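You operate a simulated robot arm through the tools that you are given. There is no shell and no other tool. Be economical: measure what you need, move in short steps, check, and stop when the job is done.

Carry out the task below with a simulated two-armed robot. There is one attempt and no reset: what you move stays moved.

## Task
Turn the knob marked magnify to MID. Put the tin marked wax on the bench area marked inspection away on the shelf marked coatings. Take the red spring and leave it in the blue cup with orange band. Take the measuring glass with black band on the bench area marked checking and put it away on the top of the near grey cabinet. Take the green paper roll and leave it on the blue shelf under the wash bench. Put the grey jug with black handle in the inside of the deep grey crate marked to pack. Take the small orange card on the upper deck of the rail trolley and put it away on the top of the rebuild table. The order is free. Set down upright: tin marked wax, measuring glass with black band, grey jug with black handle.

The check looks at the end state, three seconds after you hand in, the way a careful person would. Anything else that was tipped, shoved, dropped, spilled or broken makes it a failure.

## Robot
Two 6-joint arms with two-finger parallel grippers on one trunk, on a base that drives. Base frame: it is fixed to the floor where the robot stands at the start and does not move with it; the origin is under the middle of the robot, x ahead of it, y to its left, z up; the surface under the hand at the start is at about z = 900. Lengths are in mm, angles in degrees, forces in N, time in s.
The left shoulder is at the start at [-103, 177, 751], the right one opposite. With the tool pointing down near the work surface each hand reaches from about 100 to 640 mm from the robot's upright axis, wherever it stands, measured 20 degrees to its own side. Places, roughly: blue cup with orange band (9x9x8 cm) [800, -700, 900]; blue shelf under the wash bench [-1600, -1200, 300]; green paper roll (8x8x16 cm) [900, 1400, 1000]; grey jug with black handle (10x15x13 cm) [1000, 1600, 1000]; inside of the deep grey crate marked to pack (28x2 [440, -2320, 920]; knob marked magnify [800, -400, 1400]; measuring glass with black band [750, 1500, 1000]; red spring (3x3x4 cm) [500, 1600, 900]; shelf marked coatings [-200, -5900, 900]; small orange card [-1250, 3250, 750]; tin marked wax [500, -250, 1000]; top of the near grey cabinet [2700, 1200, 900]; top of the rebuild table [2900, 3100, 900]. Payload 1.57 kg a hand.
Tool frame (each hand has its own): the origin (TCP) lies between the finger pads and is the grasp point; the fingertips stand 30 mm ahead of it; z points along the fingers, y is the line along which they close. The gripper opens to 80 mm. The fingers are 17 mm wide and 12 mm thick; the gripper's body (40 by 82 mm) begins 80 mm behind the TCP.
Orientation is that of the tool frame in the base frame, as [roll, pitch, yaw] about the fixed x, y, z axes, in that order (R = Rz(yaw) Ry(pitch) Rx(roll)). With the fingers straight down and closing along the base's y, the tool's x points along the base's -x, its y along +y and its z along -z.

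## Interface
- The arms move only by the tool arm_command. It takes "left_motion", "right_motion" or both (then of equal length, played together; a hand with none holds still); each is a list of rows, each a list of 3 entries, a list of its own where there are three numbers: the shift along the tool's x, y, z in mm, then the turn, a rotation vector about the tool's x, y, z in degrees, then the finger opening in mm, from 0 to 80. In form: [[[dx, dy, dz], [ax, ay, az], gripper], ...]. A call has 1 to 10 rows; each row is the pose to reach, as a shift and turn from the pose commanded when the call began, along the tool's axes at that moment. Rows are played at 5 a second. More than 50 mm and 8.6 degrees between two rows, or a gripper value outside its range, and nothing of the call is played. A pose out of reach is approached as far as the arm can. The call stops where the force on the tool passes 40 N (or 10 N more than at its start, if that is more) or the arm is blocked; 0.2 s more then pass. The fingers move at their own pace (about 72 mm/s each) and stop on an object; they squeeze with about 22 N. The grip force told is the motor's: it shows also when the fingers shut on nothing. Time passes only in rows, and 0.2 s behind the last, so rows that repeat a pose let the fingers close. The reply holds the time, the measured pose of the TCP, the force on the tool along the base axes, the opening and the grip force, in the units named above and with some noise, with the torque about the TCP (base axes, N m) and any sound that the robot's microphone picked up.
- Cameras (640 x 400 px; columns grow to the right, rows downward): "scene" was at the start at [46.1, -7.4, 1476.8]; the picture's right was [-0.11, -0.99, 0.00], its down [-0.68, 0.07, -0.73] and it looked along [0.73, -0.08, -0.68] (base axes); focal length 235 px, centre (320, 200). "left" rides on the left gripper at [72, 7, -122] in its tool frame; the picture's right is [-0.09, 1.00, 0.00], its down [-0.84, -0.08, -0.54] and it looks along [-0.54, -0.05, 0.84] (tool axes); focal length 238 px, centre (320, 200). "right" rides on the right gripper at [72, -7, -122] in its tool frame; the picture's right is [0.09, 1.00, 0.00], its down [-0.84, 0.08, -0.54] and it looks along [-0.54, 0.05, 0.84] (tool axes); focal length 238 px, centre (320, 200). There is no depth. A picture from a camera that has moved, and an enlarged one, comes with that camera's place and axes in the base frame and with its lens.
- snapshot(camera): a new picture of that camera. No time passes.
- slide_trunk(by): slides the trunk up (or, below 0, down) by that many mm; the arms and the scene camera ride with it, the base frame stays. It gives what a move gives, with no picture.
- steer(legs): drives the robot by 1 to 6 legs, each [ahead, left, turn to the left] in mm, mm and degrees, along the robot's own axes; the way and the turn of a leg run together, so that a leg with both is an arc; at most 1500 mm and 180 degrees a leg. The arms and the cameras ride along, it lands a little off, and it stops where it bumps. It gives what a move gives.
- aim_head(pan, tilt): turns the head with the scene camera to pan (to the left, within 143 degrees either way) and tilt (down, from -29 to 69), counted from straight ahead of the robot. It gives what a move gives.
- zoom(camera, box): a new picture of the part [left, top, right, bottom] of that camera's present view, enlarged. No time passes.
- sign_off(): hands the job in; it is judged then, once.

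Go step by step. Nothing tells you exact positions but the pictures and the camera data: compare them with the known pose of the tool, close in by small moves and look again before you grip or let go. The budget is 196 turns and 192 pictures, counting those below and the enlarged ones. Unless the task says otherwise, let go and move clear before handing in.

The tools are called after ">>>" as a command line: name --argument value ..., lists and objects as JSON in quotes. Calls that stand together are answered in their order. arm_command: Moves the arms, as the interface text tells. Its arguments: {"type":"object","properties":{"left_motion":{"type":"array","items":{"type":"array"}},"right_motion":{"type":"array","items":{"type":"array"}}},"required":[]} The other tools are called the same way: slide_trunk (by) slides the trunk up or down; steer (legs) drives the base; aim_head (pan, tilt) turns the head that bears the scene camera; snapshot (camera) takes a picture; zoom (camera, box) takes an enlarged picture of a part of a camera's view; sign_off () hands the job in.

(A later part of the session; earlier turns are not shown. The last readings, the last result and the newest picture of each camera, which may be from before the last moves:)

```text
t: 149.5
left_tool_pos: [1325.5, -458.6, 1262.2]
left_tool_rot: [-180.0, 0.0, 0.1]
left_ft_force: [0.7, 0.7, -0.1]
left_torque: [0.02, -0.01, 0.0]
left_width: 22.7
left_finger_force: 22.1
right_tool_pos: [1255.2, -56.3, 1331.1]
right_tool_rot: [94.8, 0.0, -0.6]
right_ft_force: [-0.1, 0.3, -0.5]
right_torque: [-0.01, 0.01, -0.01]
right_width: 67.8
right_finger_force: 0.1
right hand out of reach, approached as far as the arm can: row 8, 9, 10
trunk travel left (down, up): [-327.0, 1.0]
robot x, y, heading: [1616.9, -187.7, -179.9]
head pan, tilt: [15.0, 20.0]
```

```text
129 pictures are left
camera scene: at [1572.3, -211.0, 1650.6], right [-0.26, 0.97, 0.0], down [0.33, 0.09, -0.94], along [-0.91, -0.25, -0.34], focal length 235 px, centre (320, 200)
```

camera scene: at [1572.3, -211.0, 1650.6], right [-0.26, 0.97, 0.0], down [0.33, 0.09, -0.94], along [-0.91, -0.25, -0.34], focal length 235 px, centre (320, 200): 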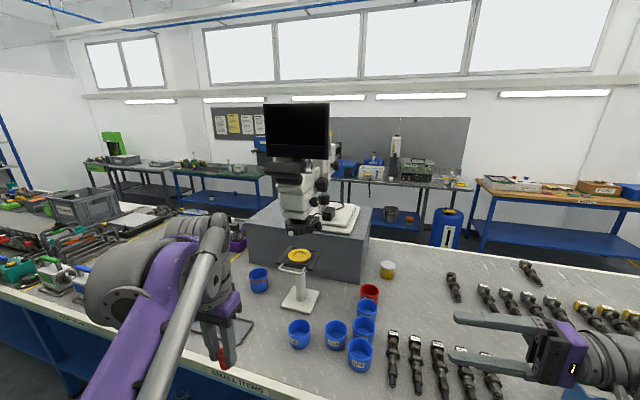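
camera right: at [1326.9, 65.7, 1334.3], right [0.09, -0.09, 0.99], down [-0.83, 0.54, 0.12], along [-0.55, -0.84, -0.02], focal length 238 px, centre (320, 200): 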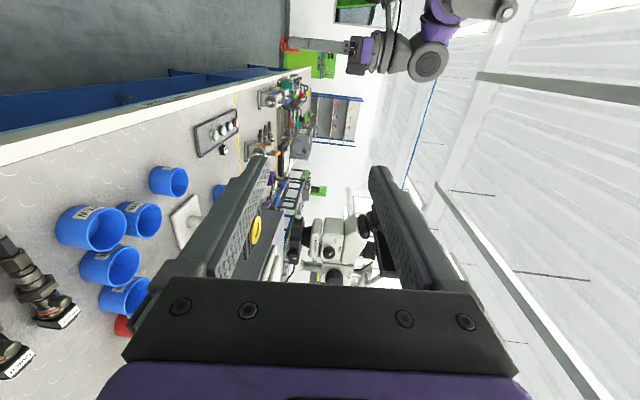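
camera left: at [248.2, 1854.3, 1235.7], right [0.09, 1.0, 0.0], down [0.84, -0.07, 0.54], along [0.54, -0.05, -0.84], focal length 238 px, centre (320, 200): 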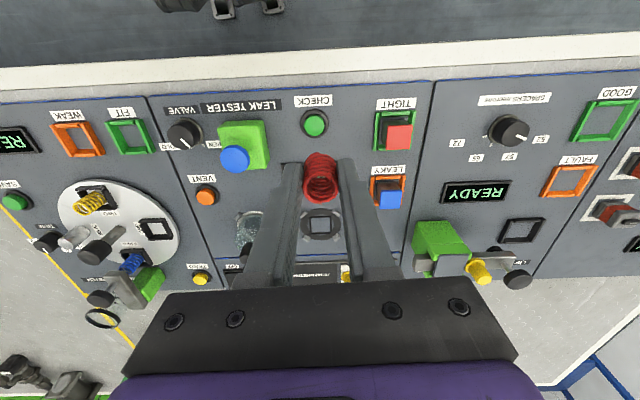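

Move the left hand further aside (away from the microscope), then drive up to the bench.

>>> arm_command --left_motion '[[[20, 45, 0], [0, 0, 0], 15], [[40, 90, 0], [0, 0, 0], 15], [[60, 135, 0], [0, 0, 0], 15], [[60, 180, 0], [0, 0, 0], 15], [[60, 225, 0], [0, 0, 0], 15]]'

>>> steer --legs '[[0, 80, 0], [290, 0, 0]]'

>>> snapshot --camera "right"

>>> snapshot --camera "scene"

```text
t: 150.7
left_tool_pos: [1383.3, -683.5, 1264.6]
left_tool_rot: [-179.8, 0.0, 0.0]
left_ft_force: [-0.4, -0.9, -0.4]
left_torque: [0.01, -0.01, 0.0]
left_width: 22.5
left_finger_force: 22.3
right_tool_pos: [1254.9, -58.2, 1328.8]
right_tool_rot: [95.1, 0.0, -0.5]
right_ft_force: [-0.5, -0.1, -0.1]
right_torque: [-0.01, 0.02, 0.0]
right_width: 67.7
right_finger_force: 0.0
trunk travel left (down, up): [-327.0, 1.0]
robot x, y, heading: [1618.5, -186.2, -179.7]
head pan, tilt: [15.0, 20.0]
```

```text
t: 153.5
left_tool_pos: [1128.9, -746.7, 1265.6]
left_tool_rot: [179.9, 0.0, -0.6]
left_ft_force: [-0.9, 0.5, 0.2]
left_torque: [-0.01, -0.08, -0.05]
left_width: 22.4
left_finger_force: 22.4
right_tool_pos: [1008.0, -120.1, 1328.6]
right_tool_rot: [95.0, -0.3, -1.1]
right_ft_force: [0.0, -0.1, -0.1]
right_torque: [0.0, 0.04, 0.07]
right_width: 68.0
right_finger_force: 0.1
trunk travel left (down, up): [-327.0, 1.0]
robot x, y, heading: [1374.1, -250.3, 179.4]
head pan, tilt: [15.0, 20.0]
stopped in leg 2: the robot was blocked; the commanded pose is now the measured one
```

```text
128 pictures are left
camera right: at [1081.5, 0.4, 1333.8], right [0.09, -0.09, 0.99], down [-0.83, 0.55, 0.12], along [-0.56, -0.83, -0.03], focal length 238 px, centre (320, 200)
```

right: 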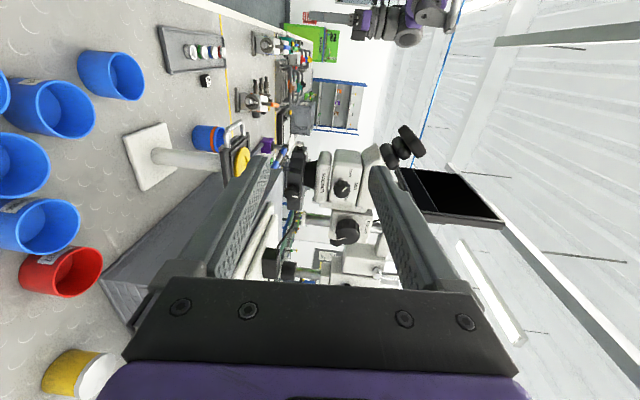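

```text
127 pictures are left
camera scene: at [1322.5, -279.4, 1650.7], right [-0.25, 0.97, 0.0], down [0.34, 0.09, -0.94], along [-0.91, -0.23, -0.35], focal length 235 px, centre (320, 200)
```

scene: 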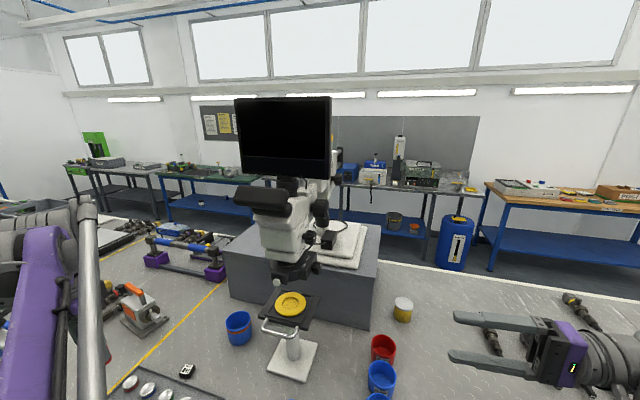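

Base stopped at the bench edge (x≈1374). I zoom from the hand camera on the magnify knob.

>>> zoom --camera "right" --box '[290, 140, 390, 250]'

>>> steer --legs '[[-12, 0, 0]]'

```text
3.64 times, centred on (340, 195) of right
camera zoom: at [1081.5, 0.4, 1333.8], right [0.09, -0.09, 0.99], down [-0.83, 0.55, 0.12], along [-0.56, -0.83, -0.03], focal length 867 px, centre (247, 218)
```

zoom: 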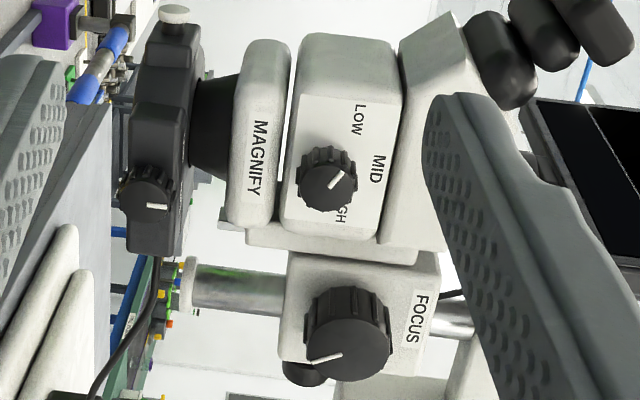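

```text
t: 154.2
left_tool_pos: [1136.4, -745.7, 1264.5]
left_tool_rot: [-179.9, 0.1, -0.7]
left_ft_force: [0.8, 0.1, -0.9]
left_torque: [0.02, 0.02, 0.03]
left_width: 22.5
left_finger_force: 22.5
right_tool_pos: [1016.2, -119.0, 1329.8]
right_tool_rot: [95.0, 0.1, -1.3]
right_ft_force: [0.5, 0.6, 0.5]
right_torque: [-0.02, -0.02, -0.05]
right_width: 67.9
right_finger_force: 0.0
trunk travel left (down, up): [-327.0, 1.0]
robot x, y, heading: [1375.5, -256.1, 179.2]
head pan, tilt: [15.0, 20.0]
stopped in leg 1: the robot was blocked; the commanded pose is now the measured one
```

Pointer is at LOW (upper left); MID is straight up, so a clockwise turn (seen from +y) of ~50°. Knob at [822,-434,1362]. I bring the right hand 100 mm in front of it, level.

>>> arm_command --right_motion '[[[-27, 7, 30], [-1, 0.2, 0], 60], [[-54, 14, 60], [-2, 0.4, 0], 60], [[-81, 21, 90], [-3, 0.7, 0], 60], [[-108, 29, 121], [-4, 1, 0], 60], [[-135, 36, 151], [-5, 1.3, 0], 60], [[-162, 43, 181], [-5, 1.3, 0], 60], [[-188, 50, 211], [-5, 1.3, 0], 60], [[-188, 50, 211], [-5, 1.3, 0], 60]]'

>>> snapshot --camera "right"

>>> snapshot --camera "scene"

```text
t: 156.0
left_tool_pos: [1135.5, -746.7, 1267.4]
left_tool_rot: [180.0, 0.1, -0.7]
left_ft_force: [-0.7, -0.1, 0.3]
left_torque: [-0.03, -0.03, -0.02]
left_width: 22.5
left_finger_force: 22.6
right_tool_pos: [824.3, -327.2, 1361.1]
right_tool_rot: [90.0, 0.0, 0.0]
right_ft_force: [0.8, -0.2, -0.1]
right_torque: [0.01, 0.0, -0.02]
right_width: 59.9
right_finger_force: 0.1
trunk travel left (down, up): [-327.0, 1.0]
robot x, y, heading: [1375.0, -258.2, 179.5]
head pan, tilt: [15.0, 20.0]
```

```text
125 pictures are left
camera right: at [894.9, -205.9, 1355.7], right [0.09, 0.0, 1.0], down [-0.84, 0.54, 0.08], along [-0.54, -0.84, 0.05], focal length 238 px, centre (320, 200)
```

right: 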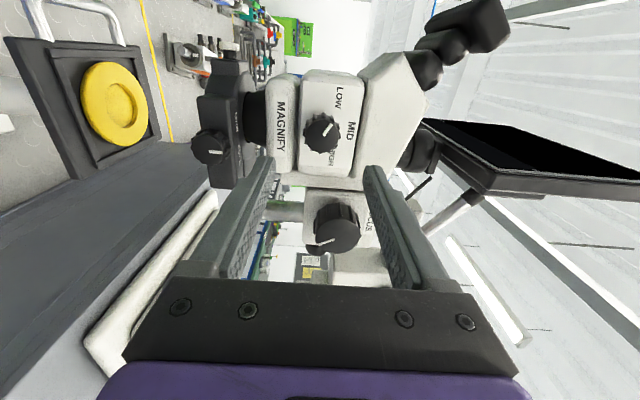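

```text
124 pictures are left
camera scene: at [1331.2, -278.1, 1650.6], right [-0.25, 0.97, 0.0], down [0.33, 0.08, -0.94], along [-0.91, -0.23, -0.34], focal length 235 px, centre (320, 200)
```

scene: 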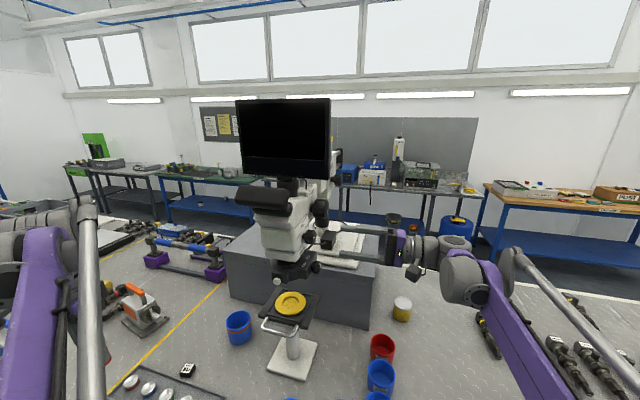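

Level and aligned (knob is ~3 mm higher). Advance so the fingertips overlap the knob.

>>> arm_command --right_motion '[[[0, 3, 40], [0, 0, 0], 60], [[0, 3, 75], [0, 0, 0], 60], [[0, 3, 89], [0, 0, 0], 60], [[0, 3, 89], [0, 0, 0], 60]]'

>>> snapshot --camera "right"

>>> zoom --camera "scene" --box '[250, 180, 450, 300]'

```text
t: 157.0
left_tool_pos: [1134.9, -746.5, 1265.4]
left_tool_rot: [-180.0, 0.0, -0.6]
left_ft_force: [0.1, -1.0, -0.5]
left_torque: [0.01, 0.01, -0.03]
left_width: 22.2
left_finger_force: 22.2
right_tool_pos: [821.4, -419.4, 1361.2]
right_tool_rot: [90.1, 0.0, 0.0]
right_ft_force: [0.3, 0.4, -0.1]
right_torque: [0.0, -0.01, -0.01]
right_width: 60.2
right_finger_force: 0.1
trunk travel left (down, up): [-327.0, 1.0]
robot x, y, heading: [1371.4, -255.4, 179.4]
head pan, tilt: [15.0, 20.0]
```

```text
123 pictures are left
camera right: at [892.0, -296.4, 1356.2], right [0.09, 0.0, 1.0], down [-0.84, 0.54, 0.08], along [-0.54, -0.84, 0.05], focal length 238 px, centre (320, 200)
```

right: 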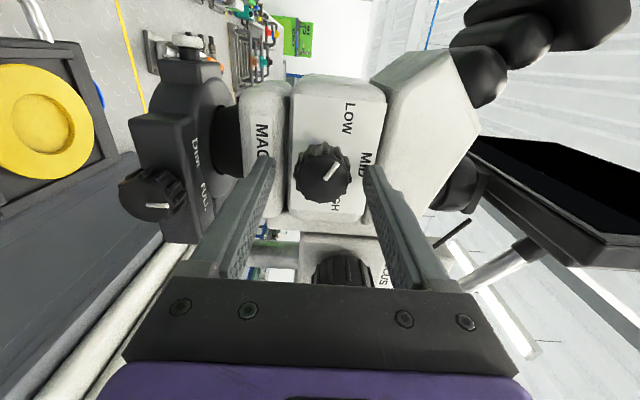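

```text
3.20 times, centred on (350, 240) of scene
camera zoom: at [1330.4, -278.6, 1650.6], right [-0.25, 0.97, 0.0], down [0.33, 0.08, -0.94], along [-0.91, -0.23, -0.34], focal length 753 px, centre (224, 72)
```

zoom: 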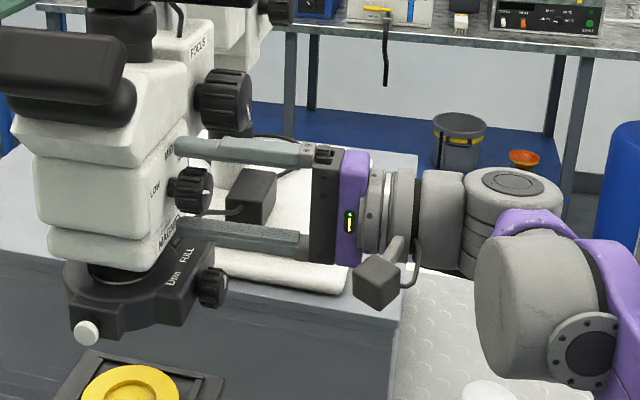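

Fingers straddle the knob. Close and turn clockwise about the tool axis by 55°.

>>> arm_command --right_motion '[[[2, 2, 0], [0, 0, 0], 60], [[2, 2, 0], [0, 0, 0], 25], [[2, 2, 0], [0, 0, 0], 25], [[2, 2, 0], [0, 0, 0], 25]]'

>>> snapshot --camera "right"

```text
t: 158.0
left_tool_pos: [1135.3, -746.9, 1265.7]
left_tool_rot: [-180.0, 0.1, -0.7]
left_ft_force: [-0.6, 0.6, 0.7]
left_torque: [-0.01, -0.03, -0.02]
left_width: 22.6
left_finger_force: 22.4
right_tool_pos: [823.6, -418.7, 1363.4]
right_tool_rot: [90.1, 0.0, 0.0]
right_ft_force: [4.2, 2.5, -12.5]
right_torque: [0.02, 0.01, 0.13]
right_width: 31.6
right_finger_force: 40.4
trunk travel left (down, up): [-327.0, 1.0]
robot x, y, heading: [1374.6, -254.7, 179.4]
head pan, tilt: [15.0, 20.0]
```

```text
121 pictures are left
camera right: at [894.0, -295.6, 1357.5], right [0.09, 0.0, 1.0], down [-0.84, 0.54, 0.08], along [-0.54, -0.84, 0.05], focal length 238 px, centre (320, 200)
```

right: 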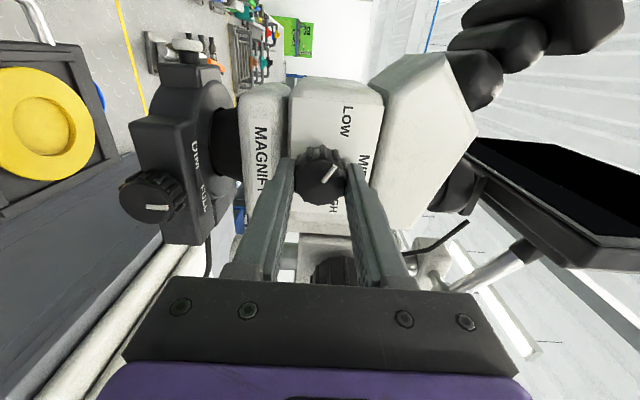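

Grip is on. Recentre 2 mm lower and turn.

>>> arm_command --right_motion '[[[-1, -2, 0], [0, 0, 0], 25], [[-1, -2, 0], [0, 0, 8], 25], [[-1, -2, 0], [0, 0, 16], 25], [[-1, -2, 0], [0, 0, 24], 25], [[-1, -2, 0], [0, 0, 32], 25], [[-1, -2, 0], [0, 0, 40], 25], [[-1, -2, 0], [0, 0, 48], 25], [[-1, -2, 0], [0, 0, 52], 25], [[-1, -2, 0], [0, 0, 52], 25]]'

>>> snapshot --camera "right"

>>> zoom --camera "scene" --box '[270, 180, 350, 240]'

```text
t: 160.0
left_tool_pos: [1133.3, -746.5, 1265.5]
left_tool_rot: [-179.9, 0.1, -0.7]
left_ft_force: [0.4, 0.4, -0.1]
left_torque: [-0.01, 0.01, 0.0]
left_width: 22.6
left_finger_force: 22.4
right_tool_pos: [823.5, -418.6, 1360.7]
right_tool_rot: [90.8, -52.0, -0.4]
right_ft_force: [7.0, 1.9, -18.2]
right_torque: [-0.32, 0.11, -0.49]
right_width: 32.2
right_finger_force: 41.1
trunk travel left (down, up): [-327.0, 1.0]
robot x, y, heading: [1373.0, -257.2, 179.3]
head pan, tilt: [15.0, 20.0]
stopped in row 9 (right hand): the force on the tool passed its limit at 41 N (the readings are from after the stop); the commanded pose is now the measured one
```

```text
120 pictures are left
camera right: at [872.2, -296.1, 1415.6], right [-0.73, -0.01, 0.69], down [-0.58, 0.55, -0.61], along [-0.37, -0.84, -0.4], focal length 238 px, centre (320, 200)
```

right: 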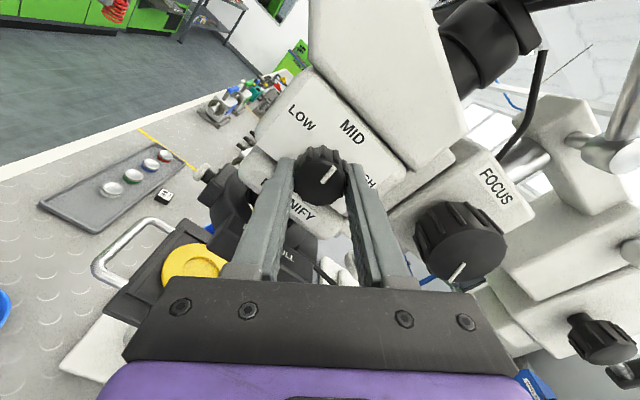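

```text
6.67 times, centred on (310, 210) of scene
camera zoom: at [1330.2, -278.5, 1650.9], right [-0.25, 0.97, 0.0], down [0.33, 0.08, -0.94], along [-0.91, -0.23, -0.34], focal length 1568 px, centre (387, 133)
```

zoom: 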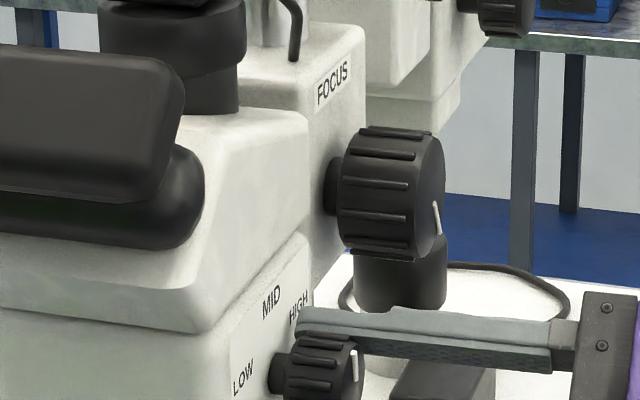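

Turned 52°. Zoom to read the pointer.

>>> zoom --camera "right" --box '[270, 90, 400, 220]'

```text
3.08 times, centred on (335, 155) of right
camera zoom: at [872.2, -296.1, 1415.6], right [-0.73, -0.01, 0.69], down [-0.58, 0.55, -0.61], along [-0.37, -0.84, -0.4], focal length 733 px, centre (274, 338)
```

zoom: 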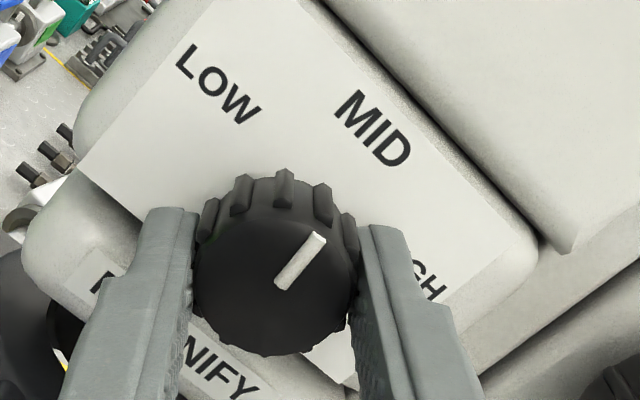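

Pointer is 8° short of straight up. Relieve the side force slightly and turn 8° more.

>>> arm_command --right_motion '[[[-1, -1.5, 0], [0, 0, 0], 25], [[-1, -1.5, 0], [0, 0, 4], 25], [[-1, -1.5, 0], [0, 0, 8.5], 25], [[-1, -1.5, 0], [0, 0, 8.5], 25]]'

>>> zoom --camera "right" --box '[270, 90, 400, 220]'

```text
t: 161.0
left_tool_pos: [1134.8, -745.8, 1266.0]
left_tool_rot: [-179.9, 0.0, -0.7]
left_ft_force: [0.3, -0.2, 0.2]
left_torque: [-0.02, -0.03, -0.03]
left_width: 22.4
left_finger_force: 22.6
right_tool_pos: [824.6, -418.1, 1360.4]
right_tool_rot: [90.5, -60.6, -0.3]
right_ft_force: [-4.5, -4.9, 5.8]
right_torque: [-1.16, 0.03, -0.4]
right_width: 32.1
right_finger_force: 40.6
trunk travel left (down, up): [-327.0, 1.0]
robot x, y, heading: [1376.9, -256.3, 179.2]
head pan, tilt: [15.0, 20.0]
```

```text
3.08 times, centred on (335, 155) of right
camera zoom: at [864.4, -295.9, 1421.5], right [-0.82, 0.0, 0.57], down [-0.48, 0.54, -0.69], along [-0.31, -0.84, -0.45], focal length 733 px, centre (274, 338)
```

zoom: 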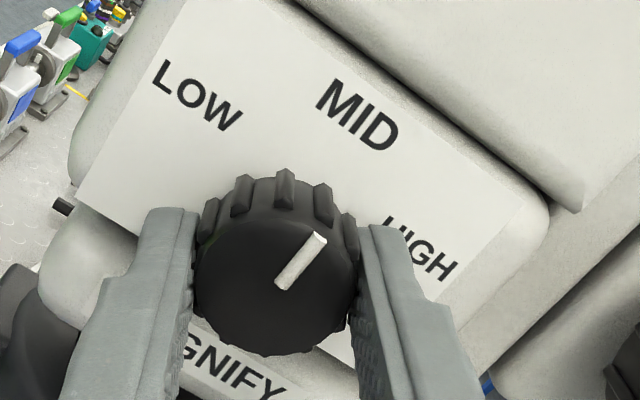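

Pointer now straight at MID. Open and back off, then verify.

>>> arm_command --right_motion '[[[0, 0, 0], [0, 0, 0], 45], [[0, 0, 0], [0, 0, 0], 56], [[0, 0, -30], [0, 0, 0], 56], [[0, 0, -75], [0, 0, 0], 56], [[0, 0, -110], [0, 0, 0], 56]]'

>>> zoom --camera "right" --box '[240, 40, 440, 200]'

```text
t: 162.2
left_tool_pos: [1134.8, -744.6, 1265.5]
left_tool_rot: [180.0, 0.1, -0.8]
left_ft_force: [0.9, -0.1, 0.6]
left_torque: [-0.02, 0.01, 0.02]
left_width: 22.3
left_finger_force: 22.0
right_tool_pos: [824.4, -307.6, 1360.7]
right_tool_rot: [90.6, -60.6, -0.4]
right_ft_force: [0.9, 0.3, -0.2]
right_torque: [0.01, -0.01, 0.03]
right_width: 56.3
right_finger_force: 0.0
trunk travel left (down, up): [-327.0, 1.0]
robot x, y, heading: [1373.6, -258.4, 179.4]
head pan, tilt: [15.0, 20.0]
```

```text
2.50 times, centred on (340, 120) of right
camera zoom: at [864.8, -185.8, 1421.7], right [-0.82, 0.0, 0.57], down [-0.48, 0.55, -0.69], along [-0.31, -0.84, -0.45], focal length 596 px, centre (270, 400)
```

zoom: 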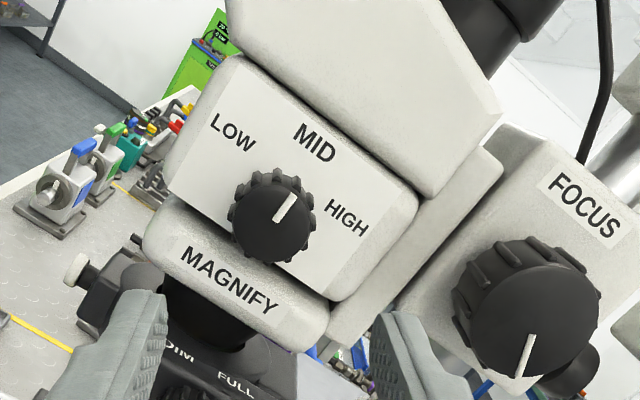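

Knob reads MID. Retract the right hand clear of the microscope.

>>> arm_command --right_motion '[[[0, 0, -45], [0, 0, 0], 56], [[0, 0, -90], [0, 0, 0], 56], [[0, 0, -135], [0, 0, 0], 56], [[0, 0, -165], [0, 0, 0], 56], [[24, -43, -165], [0, 0, 0], 56], [[48, -86, -165], [0, 0, 0], 56], [[72, -129, -165], [0, 0, 0], 56], [[96, -172, -165], [0, 0, 0], 56], [[120, -215, -165], [0, 0, 0], 56], [[144, -258, -165], [0, 0, 0], 56]]'

>>> arm_command --right_motion '[[[0, 0, 0], [0, 0, -8.5], 56], [[0, 0, 0], [0, 0, -17], 56], [[0, 0, 0], [0, 0, -25.5], 56], [[0, 0, 0], [0, 0, -34], 56], [[0, 0, 0], [0, 0, -42.5], 56], [[0, 0, 0], [0, 0, -51], 56], [[0, 0, 0], [0, 0, -59.5], 56]]'

```text
t: 164.4
left_tool_pos: [1135.5, -747.3, 1264.9]
left_tool_rot: [180.0, 0.1, -0.6]
left_ft_force: [0.4, 0.0, -0.1]
left_torque: [-0.01, 0.02, -0.01]
left_width: 22.6
left_finger_force: 22.4
right_tool_pos: [1103.4, -173.2, 1361.6]
right_tool_rot: [90.8, -60.4, -0.7]
right_ft_force: [-0.2, 0.6, -0.4]
right_torque: [-0.02, -0.02, 0.01]
right_width: 55.8
right_finger_force: 0.0
right hand out of reach, approached as far as the arm can: row 9, 10
trunk travel left (down, up): [-327.0, 1.0]
robot x, y, heading: [1375.3, -257.9, 179.2]
head pan, tilt: [15.0, 20.0]
```

```text
t: 165.6
left_tool_pos: [1134.6, -745.4, 1265.1]
left_tool_rot: [180.0, 0.0, -0.7]
left_ft_force: [-0.3, -0.2, 0.3]
left_torque: [0.03, -0.03, 0.01]
left_width: 22.6
left_finger_force: 21.9
right_tool_pos: [1101.9, -172.0, 1359.3]
right_tool_rot: [90.4, -18.7, -0.4]
right_ft_force: [-1.0, -1.6, 0.9]
right_torque: [0.17, -0.11, -0.02]
right_width: 56.0
right_finger_force: 0.0
trunk travel left (down, up): [-327.0, 1.0]
robot x, y, heading: [1371.4, -256.9, 179.3]
head pan, tilt: [15.0, 20.0]
stopped in row 6 (right hand): the force on the tool passed its limit at 53 N (the readings are from after the stop); the commanded pose is now the measured one
```

The right hand met something; I look before moving on.

>>> aim_head --pan -5 --tilt 50

>>> snapshot --camera "scene"

>>> snapshot --camera "right"

```text
t: 166.6
left_tool_pos: [1133.5, -745.3, 1265.5]
left_tool_rot: [179.9, 0.1, -0.6]
left_ft_force: [0.6, -0.1, -0.2]
left_torque: [0.0, -0.01, -0.04]
left_width: 22.5
left_finger_force: 22.0
right_tool_pos: [1101.6, -173.2, 1359.7]
right_tool_rot: [90.2, -18.8, -0.5]
right_ft_force: [-2.6, -2.9, -0.5]
right_torque: [0.11, -0.07, 0.03]
right_width: 56.1
right_finger_force: 0.1
trunk travel left (down, up): [-327.0, 1.0]
robot x, y, heading: [1373.4, -254.5, 179.2]
head pan, tilt: [-5.0, 50.0]
```

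```text
115 pictures are left
camera scene: at [1344.1, -247.9, 1605.1], right [0.1, 1.0, 0.0], down [0.76, -0.08, -0.64], along [-0.64, 0.06, -0.77], focal length 235 px, centre (320, 200)
```

scene: 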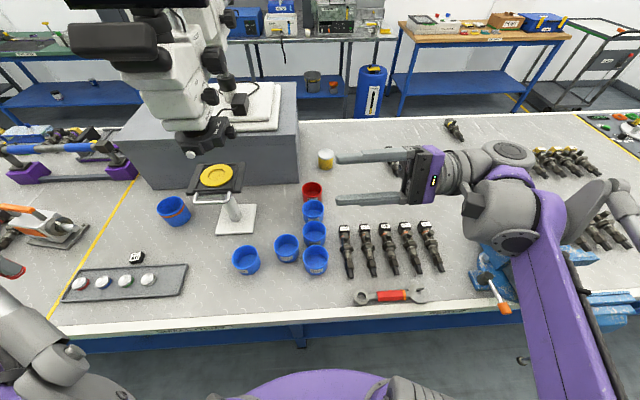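

```text
114 pictures are left
camera right: at [1171.4, -50.8, 1378.2], right [-0.23, 0.0, 0.97], down [-0.81, 0.55, -0.19], along [-0.53, -0.84, -0.13], focal length 238 px, centre (320, 200)
```

right: 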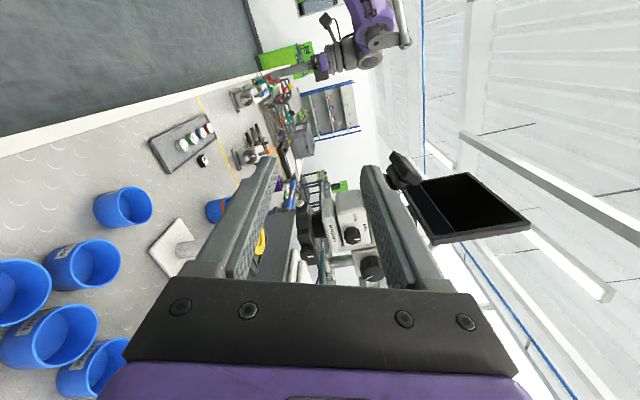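

Only the arm's own forearm seems touched; nothing in the room. I move the hand a bit forward, then rotate back to tool-down.

>>> arm_command --right_motion '[[[-38, 13, 0], [0, 0, 0], 56], [[-76, 26, 0], [0, 0, -6], 56], [[-76, 26, 0], [0, 0, -12], 56], [[-76, 26, 0], [0, 0, -18.8], 56]]'

>>> arm_command --right_motion '[[[0, -15, 0], [8.5, 0, 0], 68], [[0, -30, 0], [17, 0, 0], 68], [[0, -45, 0], [25.5, 0, 0], 68], [[0, -60, 0], [34, 0, 0], 68], [[0, -75, 0], [42.5, 0, 0], 68], [[0, -90, 0], [51, 0, 0], 68], [[0, -105, 0], [59.5, 0, 0], 68], [[0, -120, 0], [68, 0, 0], 68], [[0, -135, 0], [76.5, 0, 0], 68], [[0, -150, 0], [85, 0, 0], 68]]'

```text
t: 167.6
left_tool_pos: [1134.9, -746.6, 1266.7]
left_tool_rot: [-179.9, -0.1, -0.7]
left_ft_force: [-0.5, 0.3, 0.1]
left_torque: [-0.02, -0.02, 0.0]
left_width: 22.7
left_finger_force: 21.8
right_tool_pos: [1020.8, -172.9, 1361.1]
right_tool_rot: [90.3, 0.1, -0.4]
right_ft_force: [0.2, 0.3, -0.6]
right_torque: [0.01, 0.0, 0.01]
right_width: 56.0
right_finger_force: 0.1
trunk travel left (down, up): [-327.0, 1.0]
robot x, y, heading: [1375.6, -257.6, 179.2]
head pan, tilt: [-5.0, 50.0]
```

```text
t: 169.8
left_tool_pos: [1134.7, -745.7, 1264.2]
left_tool_rot: [-180.0, 0.0, -0.7]
left_ft_force: [-1.0, -0.3, -0.3]
left_torque: [0.02, -0.03, 0.0]
left_width: 22.8
left_finger_force: 22.4
right_tool_pos: [1020.5, -170.2, 1209.0]
right_tool_rot: [175.5, 0.0, -0.4]
right_ft_force: [0.5, 0.6, -0.5]
right_torque: [0.0, 0.01, -0.03]
right_width: 68.0
right_finger_force: 0.2
trunk travel left (down, up): [-327.0, 1.0]
robot x, y, heading: [1376.0, -258.0, 179.1]
head pan, tilt: [-5.0, 50.0]
```

Now tuck the right hand and shift the robot left (-y) so the left arm lines up with the cup.

>>> arm_command --right_motion '[[[25, -35, 0], [4.4, 0, 0], 68], [[50, -70, 0], [4.4, 0, 0], 68], [[75, -105, 0], [4.4, 0, 0], 68], [[95, -130, 0], [4.4, 0, 0], 68]]'

>>> steer --legs '[[-60, 0, 0], [0, 240, 0.9], [40, 0, 0]]'

>>> aim_head --pan 15 --tilt 45

>>> snapshot --camera "scene"

>>> snapshot --camera "left"

```text
t: 170.8
left_tool_pos: [1134.6, -745.8, 1265.4]
left_tool_rot: [180.0, 0.1, -0.6]
left_ft_force: [0.5, -0.3, 0.8]
left_torque: [-0.02, 0.0, 0.01]
left_width: 22.3
left_finger_force: 21.7
right_tool_pos: [1118.3, -42.3, 1199.0]
right_tool_rot: [179.7, 0.0, -0.4]
right_ft_force: [0.6, -0.2, 0.8]
right_torque: [0.02, 0.01, 0.01]
right_width: 68.3
right_finger_force: 0.0
trunk travel left (down, up): [-327.0, 1.0]
robot x, y, heading: [1373.4, -261.8, 179.1]
head pan, tilt: [-5.0, 50.0]
```

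```text
t: 174.6
left_tool_pos: [1164.9, -991.2, 1265.2]
left_tool_rot: [-180.0, 0.1, 0.1]
left_ft_force: [0.7, 0.0, -0.4]
left_torque: [-0.03, 0.05, 0.02]
left_width: 22.5
left_finger_force: 21.7
right_tool_pos: [1137.5, -288.5, 1199.7]
right_tool_rot: [179.8, 0.1, 0.4]
right_ft_force: [-0.3, 0.0, 0.3]
right_torque: [0.01, 0.03, -0.01]
right_width: 68.1
right_finger_force: 0.1
trunk travel left (down, up): [-327.0, 1.0]
robot x, y, heading: [1394.5, -496.7, -180.2]
head pan, tilt: [-5.0, 50.0]
```

```text
t: 175.4
left_tool_pos: [1160.0, -991.7, 1265.6]
left_tool_rot: [180.0, 0.0, 0.3]
left_ft_force: [-0.3, 0.2, -0.4]
left_torque: [0.02, 0.0, 0.06]
left_width: 22.4
left_finger_force: 21.7
right_tool_pos: [1133.2, -289.0, 1200.3]
right_tool_rot: [179.7, -0.1, 0.3]
right_ft_force: [-0.6, -0.1, -0.4]
right_torque: [-0.02, -0.02, -0.04]
right_width: 68.0
right_finger_force: 0.0
trunk travel left (down, up): [-327.0, 1.0]
robot x, y, heading: [1398.0, -501.1, -179.9]
head pan, tilt: [15.0, 45.0]
```

```text
113 pictures are left
camera scene: at [1361.0, -518.5, 1612.0], right [-0.26, 0.97, 0.0], down [0.68, 0.18, -0.71], along [-0.68, -0.18, -0.71], focal length 235 px, centre (320, 200)
```

scene: 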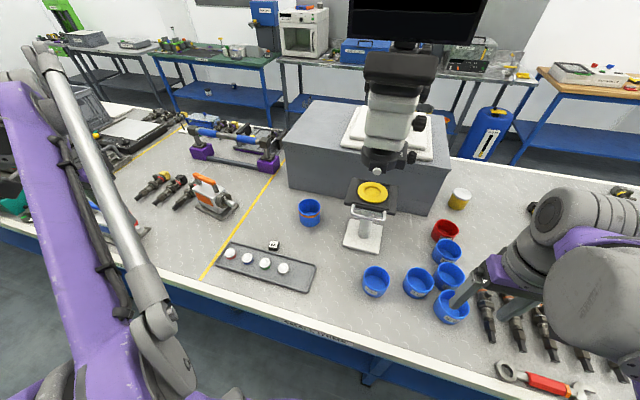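

```text
112 pictures are left
camera left: at [1231.9, -997.6, 1387.0], right [-0.09, -1.0, 0.0], down [-0.84, 0.08, 0.54], along [-0.54, 0.05, -0.84], focal length 238 px, centre (320, 200)
```

left: 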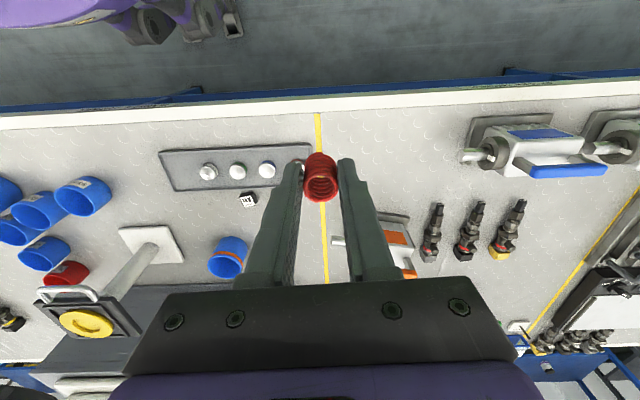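

Cup with the orange band is at about [791,-714]. Move the left hand above it at safe height.

>>> arm_command --left_motion '[[[-37, -28, 0], [0, 0, 0], 15], [[-74, -56, 0], [0, 0, 0], 15], [[-111, -84, 0], [0, 0, 0], 15], [[-148, -112, 0], [0, 0, 0], 15], [[-185, -140, 0], [0, 0, 0], 15], [[-222, -168, 0], [0, 0, 0], 15], [[-259, -196, 0], [0, 0, 0], 15], [[-296, -224, 0], [0, 0, 0], 15], [[-333, -252, 0], [0, 0, 0], 15], [[-369, -277, 0], [0, 0, 0], 15]]'

>>> snapshot --camera "left"

>>> snapshot --camera "scene"

```text
t: 177.6
left_tool_pos: [815.5, -720.0, 1250.4]
left_tool_rot: [180.0, 0.1, 0.1]
left_ft_force: [0.2, -0.5, -0.5]
left_torque: [0.0, -0.01, 0.01]
left_width: 22.4
left_finger_force: 22.2
left hand out of reach, approached as far as the arm can: row 10
right_tool_pos: [1134.5, -288.0, 1198.4]
right_tool_rot: [179.6, 0.1, 0.3]
right_ft_force: [0.5, 0.2, 0.4]
right_torque: [0.02, -0.03, -0.02]
right_width: 67.9
right_finger_force: 0.1
trunk travel left (down, up): [-327.0, 1.0]
robot x, y, heading: [1396.4, -499.5, -180.0]
head pan, tilt: [15.0, 45.0]
```

```text
111 pictures are left
camera left: at [887.8, -725.8, 1372.7], right [-0.09, -1.0, 0.0], down [-0.84, 0.08, 0.54], along [-0.54, 0.05, -0.84], focal length 238 px, centre (320, 200)
```

left: 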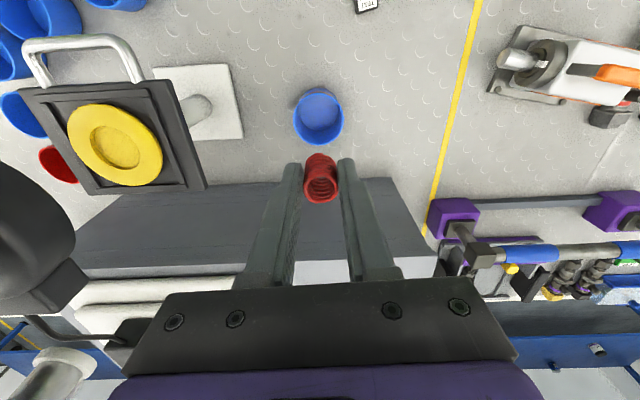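

```text
110 pictures are left
camera scene: at [1361.6, -517.9, 1611.9], right [-0.26, 0.97, 0.0], down [0.68, 0.18, -0.71], along [-0.68, -0.18, -0.71], focal length 235 px, centre (320, 200)
```

scene: 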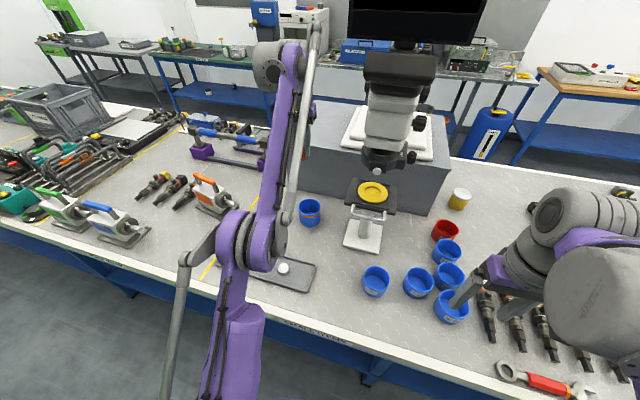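

Lower while moving the last bit onto the cup axis.

>>> arm_command --left_motion '[[[0, 0, 45], [0, 0, 0], 15], [[0, 0, 90], [0, 0, 0], 15], [[0, 0, 135], [0, 0, 0], 15], [[0, 0, 155], [0, 0, 0], 15], [[0, 0, 155], [0, 0, 0], 15]]'

>>> snapshot --camera "left"

```text
t: 178.8
left_tool_pos: [815.0, -721.8, 1096.5]
left_tool_rot: [-180.0, -0.1, 0.1]
left_ft_force: [0.1, -0.5, -0.5]
left_torque: [0.01, 0.01, 0.0]
left_width: 22.7
left_finger_force: 21.7
right_tool_pos: [1133.0, -287.1, 1199.0]
right_tool_rot: [179.7, 0.0, 0.4]
right_ft_force: [-1.0, 0.2, -0.1]
right_torque: [0.02, 0.0, 0.01]
right_width: 67.8
right_finger_force: 0.1
trunk travel left (down, up): [-327.0, 1.0]
robot x, y, heading: [1394.2, -499.2, -179.9]
head pan, tilt: [15.0, 45.0]
```

```text
109 pictures are left
camera left: at [886.8, -726.4, 1217.9], right [-0.09, -1.0, 0.0], down [-0.84, 0.08, 0.54], along [-0.54, 0.05, -0.84], focal length 238 px, centre (320, 200)
```

left: 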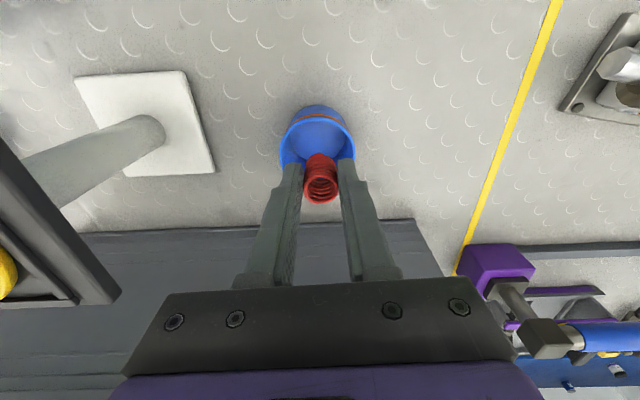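

>>> arm_command --left_motion '[[[-10, -3, 0], [0, 0, 0], 15], [[-20, -6, 0], [0, 0, 0], 15], [[-20, -6, 30], [0, 0, 0], 15], [[-20, -6, 56], [0, 0, 0], 15], [[-20, -6, 56], [0, 0, 0], 15]]'

>>> snapshot --camera "left"

>>> zoom --camera "scene" --box '[260, 150, 380, 250]'

```text
t: 180.0
left_tool_pos: [791.9, -715.6, 1040.5]
left_tool_rot: [179.9, 0.1, 0.2]
left_ft_force: [-0.8, -0.5, -0.4]
left_torque: [0.02, -0.01, 0.01]
left_width: 22.7
left_finger_force: 22.4
right_tool_pos: [1134.1, -288.6, 1199.9]
right_tool_rot: [179.6, 0.0, 0.4]
right_ft_force: [0.1, 0.1, -0.5]
right_torque: [-0.02, 0.0, 0.01]
right_width: 67.9
right_finger_force: 0.1
trunk travel left (down, up): [-327.0, 1.0]
robot x, y, heading: [1395.8, -497.5, -180.1]
head pan, tilt: [15.0, 45.0]
```

```text
108 pictures are left
camera left: at [864.9, -720.8, 1163.7], right [-0.09, -1.0, 0.0], down [-0.84, 0.08, 0.54], along [-0.54, 0.05, -0.84], focal length 238 px, centre (320, 200)
```

left: 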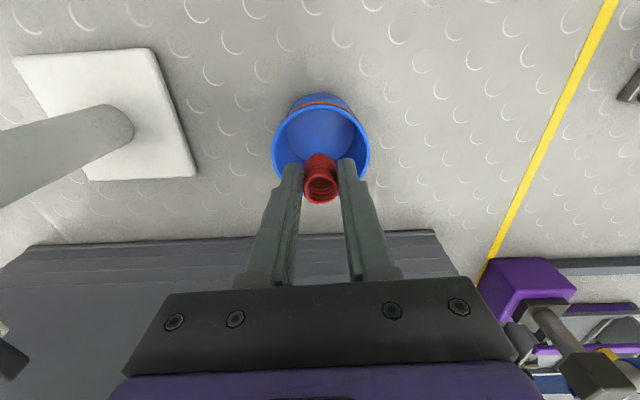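

```text
4.00 times, centred on (320, 200) of scene
camera zoom: at [1361.7, -518.5, 1612.0], right [-0.26, 0.97, 0.0], down [0.68, 0.18, -0.71], along [-0.68, -0.18, -0.71], focal length 941 px, centre (320, 200)
```

zoom: 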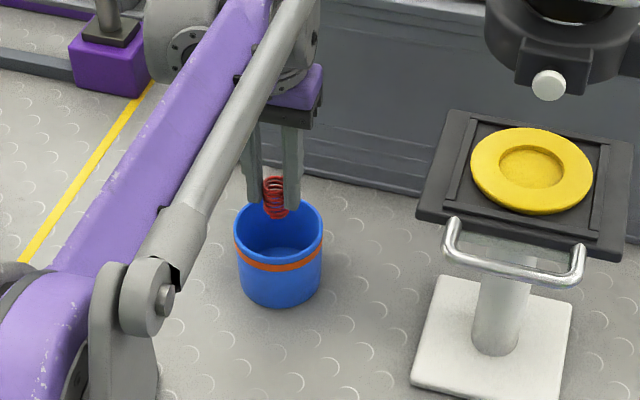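

Centred over the cup. Lower inside, release gently and rise.

>>> arm_command --left_motion '[[[0, -1, 25], [0, 0, 0], 15], [[0, -1, 50], [0, 0, 0], 15], [[0, -1, 70], [0, 0, 0], 15], [[0, -1, 70], [0, 0, 0], 15]]'

>>> snapshot --camera "left"

```text
t: 181.0
left_tool_pos: [793.7, -712.9, 969.9]
left_tool_rot: [180.0, 0.0, 0.1]
left_ft_force: [-0.4, 0.0, 0.5]
left_torque: [0.0, 0.0, -0.03]
left_width: 22.5
left_finger_force: 22.2
right_tool_pos: [1133.9, -288.8, 1199.9]
right_tool_rot: [179.7, 0.0, 0.4]
right_ft_force: [0.7, -0.3, 0.8]
right_torque: [0.02, -0.02, -0.03]
right_width: 67.9
right_finger_force: 0.0
trunk travel left (down, up): [-327.0, 1.0]
robot x, y, heading: [1395.4, -498.7, -180.2]
head pan, tilt: [15.0, 45.0]
```

```text
106 pictures are left
camera left: at [864.9, -718.9, 1091.7], right [-0.09, -1.0, 0.0], down [-0.84, 0.08, 0.54], along [-0.54, 0.05, -0.84], focal length 238 px, centre (320, 200)
```

left: 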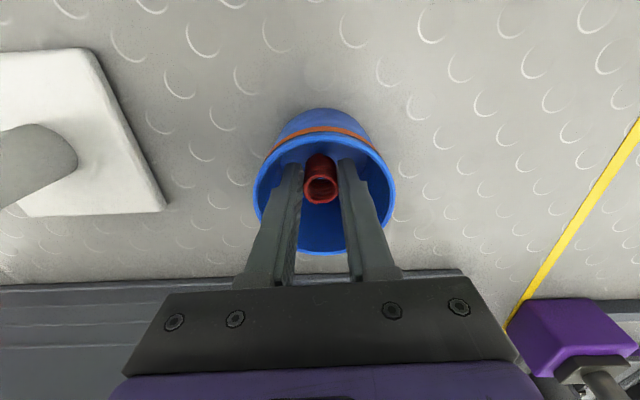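

>>> arm_command --left_motion '[[[0, 0, 6], [0, 0, 0], 15], [[0, 0, 6], [0, 0, 0], 36], [[0, 0, 6], [0, 0, 0], 36], [[0, 0, -30], [0, 0, 0], 36], [[0, 0, -75], [0, 0, 0], 36], [[0, 0, -120], [0, 0, 0], 36], [[0, 0, -165], [0, 0, 0], 36], [[0, 0, -210], [0, 0, 0], 36]]'

>>> snapshot --camera "left"

```text
t: 182.8
left_tool_pos: [793.8, -709.8, 1183.5]
left_tool_rot: [-179.9, 0.0, 0.0]
left_ft_force: [-1.0, 0.5, -0.4]
left_torque: [-0.01, -0.04, 0.02]
left_width: 36.0
left_finger_force: 0.0
right_tool_pos: [1133.5, -287.8, 1200.0]
right_tool_rot: [179.7, -0.1, 0.4]
right_ft_force: [-0.4, -0.6, 0.7]
right_torque: [0.01, -0.01, 0.02]
right_width: 68.1
right_finger_force: 0.1
trunk travel left (down, up): [-327.0, 1.0]
robot x, y, heading: [1393.1, -499.0, -180.2]
head pan, tilt: [15.0, 45.0]
```

```text
105 pictures are left
camera left: at [866.1, -715.4, 1304.4], right [-0.09, -1.0, 0.0], down [-0.84, 0.08, 0.54], along [-0.54, 0.05, -0.84], focal length 238 px, centre (320, 200)
```

left: 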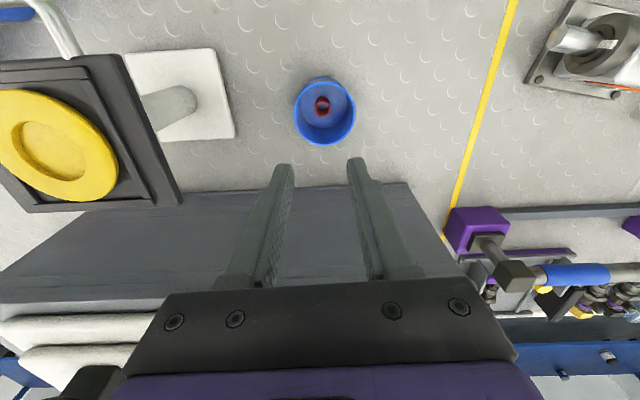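

Spring lies in the cup. Retract the left hand, then drive back along the aisle to the jug and roll.

>>> arm_command --left_motion '[[[45, 0, -10], [0, 0, 0], 60], [[90, 0, -10], [0, 0, 0], 60], [[135, 0, -10], [0, 0, 0], 60], [[180, 0, -10], [0, 0, 0], 60], [[225, 0, -10], [0, 0, 0], 60], [[270, 0, -10], [0, 0, 0], 60], [[315, 0, -10], [0, 0, 0], 60]]'

>>> steer --legs '[[-200, 0, 0], [0, -1500, 0], [0, -480, 0]]'

>>> aim_head --pan 0 --tilt 40

>>> snapshot --camera "scene"

```text
t: 184.4
left_tool_pos: [1108.0, -712.8, 1190.1]
left_tool_rot: [-180.0, 0.1, 0.1]
left_ft_force: [0.0, -0.5, -1.1]
left_torque: [-0.01, 0.06, -0.01]
left_width: 60.1
left_finger_force: 0.1
right_tool_pos: [1135.1, -288.2, 1198.9]
right_tool_rot: [179.6, 0.1, 0.3]
right_ft_force: [-0.5, -0.2, -0.6]
right_torque: [0.08, 0.03, -0.03]
right_width: 68.1
right_finger_force: 0.1
trunk travel left (down, up): [-327.0, 1.0]
robot x, y, heading: [1398.4, -498.3, -180.0]
head pan, tilt: [15.0, 45.0]
```

```text
t: 203.7
left_tool_pos: [1307.6, 1322.1, 1190.1]
left_tool_rot: [180.0, 0.0, 0.4]
left_ft_force: [0.3, 0.8, -0.3]
left_torque: [0.0, -0.02, 0.02]
left_width: 60.2
left_finger_force: 0.0
right_tool_pos: [1334.0, 1744.9, 1199.7]
right_tool_rot: [179.6, -0.1, 0.7]
right_ft_force: [0.5, 0.3, -0.9]
right_torque: [0.03, -0.01, -0.01]
right_width: 68.0
right_finger_force: 0.1
trunk travel left (down, up): [-327.0, 1.0]
robot x, y, heading: [1596.9, 1534.6, -179.5]
head pan, tilt: [15.0, 45.0]
```

```text
t: 204.4
left_tool_pos: [1307.8, 1321.0, 1188.2]
left_tool_rot: [179.9, 0.0, 0.4]
left_ft_force: [-0.2, -0.7, -0.5]
left_torque: [-0.02, -0.03, -0.03]
left_width: 59.9
left_finger_force: 0.0
right_tool_pos: [1332.9, 1744.5, 1198.8]
right_tool_rot: [179.7, 0.0, 0.8]
right_ft_force: [-0.3, 1.0, 1.0]
right_torque: [-0.02, 0.01, -0.01]
right_width: 68.1
right_finger_force: 0.1
trunk travel left (down, up): [-327.0, 1.0]
robot x, y, heading: [1598.3, 1535.2, -180.0]
head pan, tilt: [0.0, 40.0]
```

```text
104 pictures are left
camera scene: at [1555.8, 1537.2, 1619.2], right [-0.01, 1.0, 0.0], down [0.64, 0.0, -0.77], along [-0.77, -0.01, -0.64], focal length 235 px, centre (320, 200)
```

scene: 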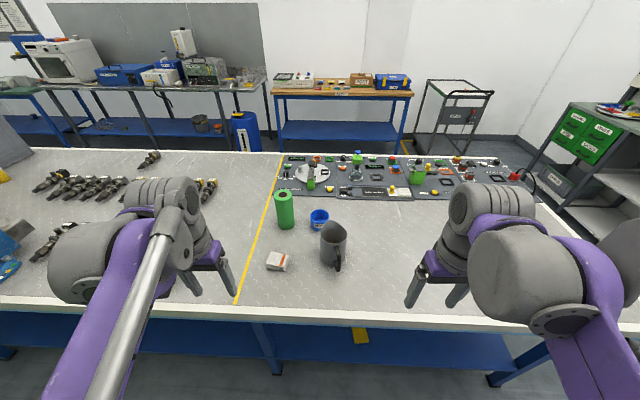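

>>> zoom --camera "scene" --box '[250, 170, 380, 290]'

```text
3.33 times, centred on (315, 230) of scene
camera zoom: at [1555.8, 1537.2, 1619.2], right [-0.01, 1.0, 0.0], down [0.64, 0.0, -0.77], along [-0.77, -0.01, -0.64], focal length 784 px, centre (337, 100)
```

zoom: 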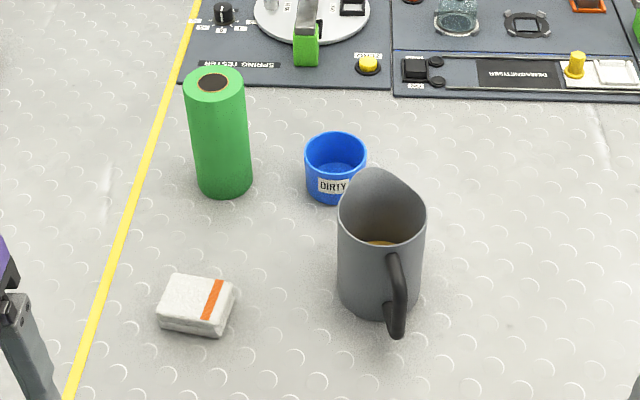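

The jug holds some liquid and its handle faces me; a white pack lies before the roll. I'll take the roll from the side (horizontal hand, left), the jug by its wall from above (right). Move closer and turn the left hand level.

>>> steer --legs '[[105, 45, 0]]'

>>> arm_command --left_motion '[[[5, -8, 0], [0, -8.5, 0], 78], [[10, -16, 0], [0, -17, 0], 78], [[15, -24, 0], [0, -25.5, 0], 78], [[20, -32, 0], [0, -34, 0], 78], [[20, -40, 0], [0, -42.5, 0], 78], [[20, -48, 0], [0, -51, 0], 78], [[20, -56, 0], [0, -59.5, 0], 78], [[20, -64, 0], [0, -68, 0], 78], [[20, -72, 0], [0, -76.5, 0], 78], [[20, -80, 0], [0, -85, 0], 78]]'

>>> snapshot --camera "left"

>>> snapshot --camera "scene"

```text
t: 205.7
left_tool_pos: [1208.7, 1274.8, 1188.4]
left_tool_rot: [179.9, -0.1, 0.5]
left_ft_force: [0.0, -0.1, -0.4]
left_torque: [0.05, -0.01, 0.02]
left_width: 59.7
left_finger_force: 0.2
right_tool_pos: [1234.5, 1698.7, 1199.4]
right_tool_rot: [179.7, -0.1, 0.9]
right_ft_force: [-0.7, 0.0, -0.1]
right_torque: [0.02, 0.0, 0.02]
right_width: 68.2
right_finger_force: 0.0
trunk travel left (down, up): [-327.0, 1.0]
robot x, y, heading: [1496.7, 1490.0, -179.5]
head pan, tilt: [0.0, 40.0]
```

```text
t: 207.8
left_tool_pos: [1186.7, 1408.3, 1167.9]
left_tool_rot: [-178.9, 85.2, 1.6]
left_ft_force: [0.2, 0.1, 0.3]
left_torque: [-0.01, 0.0, 0.0]
left_width: 78.1
left_finger_force: 0.1
left hand out of reach, approached as far as the arm can: row 5, 6, 7, 8, 9, 10
right_tool_pos: [1233.2, 1698.8, 1200.0]
right_tool_rot: [179.7, 0.1, 0.8]
right_ft_force: [-0.5, -0.8, 0.3]
right_torque: [0.01, 0.01, 0.02]
right_width: 68.0
right_finger_force: 0.0
trunk travel left (down, up): [-327.0, 1.0]
robot x, y, heading: [1498.0, 1489.6, -179.5]
head pan, tilt: [0.0, 40.0]
```

```text
102 pictures are left
camera left: at [1313.9, 1403.2, 1107.2], right [0.0, -1.0, 0.09], down [0.47, 0.08, 0.88], along [-0.88, 0.04, 0.47], focal length 238 px, centre (320, 200)
```

left: 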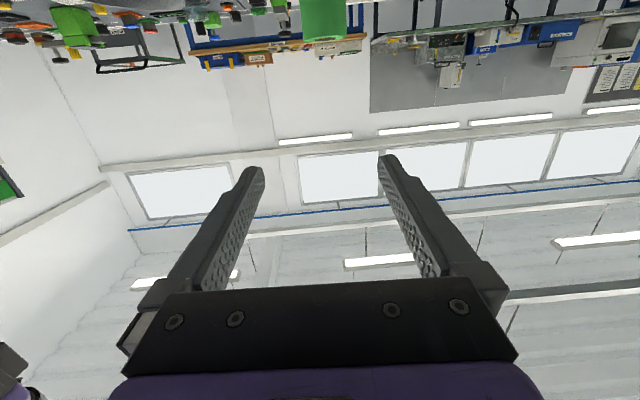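

```text
101 pictures are left
camera scene: at [1456.2, 1490.7, 1619.2], right [-0.01, 1.0, 0.0], down [0.64, 0.01, -0.77], along [-0.77, -0.01, -0.64], focal length 235 px, centre (320, 200)
```

scene: 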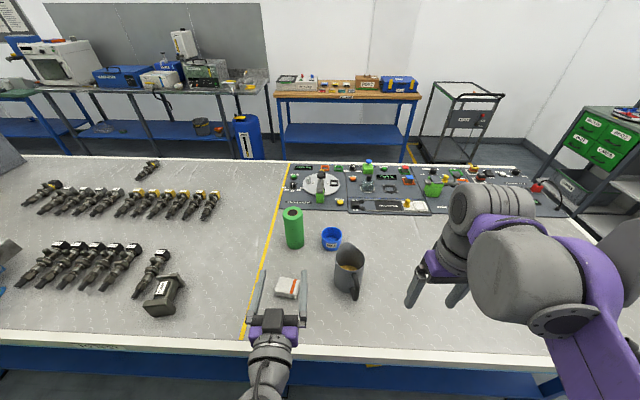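

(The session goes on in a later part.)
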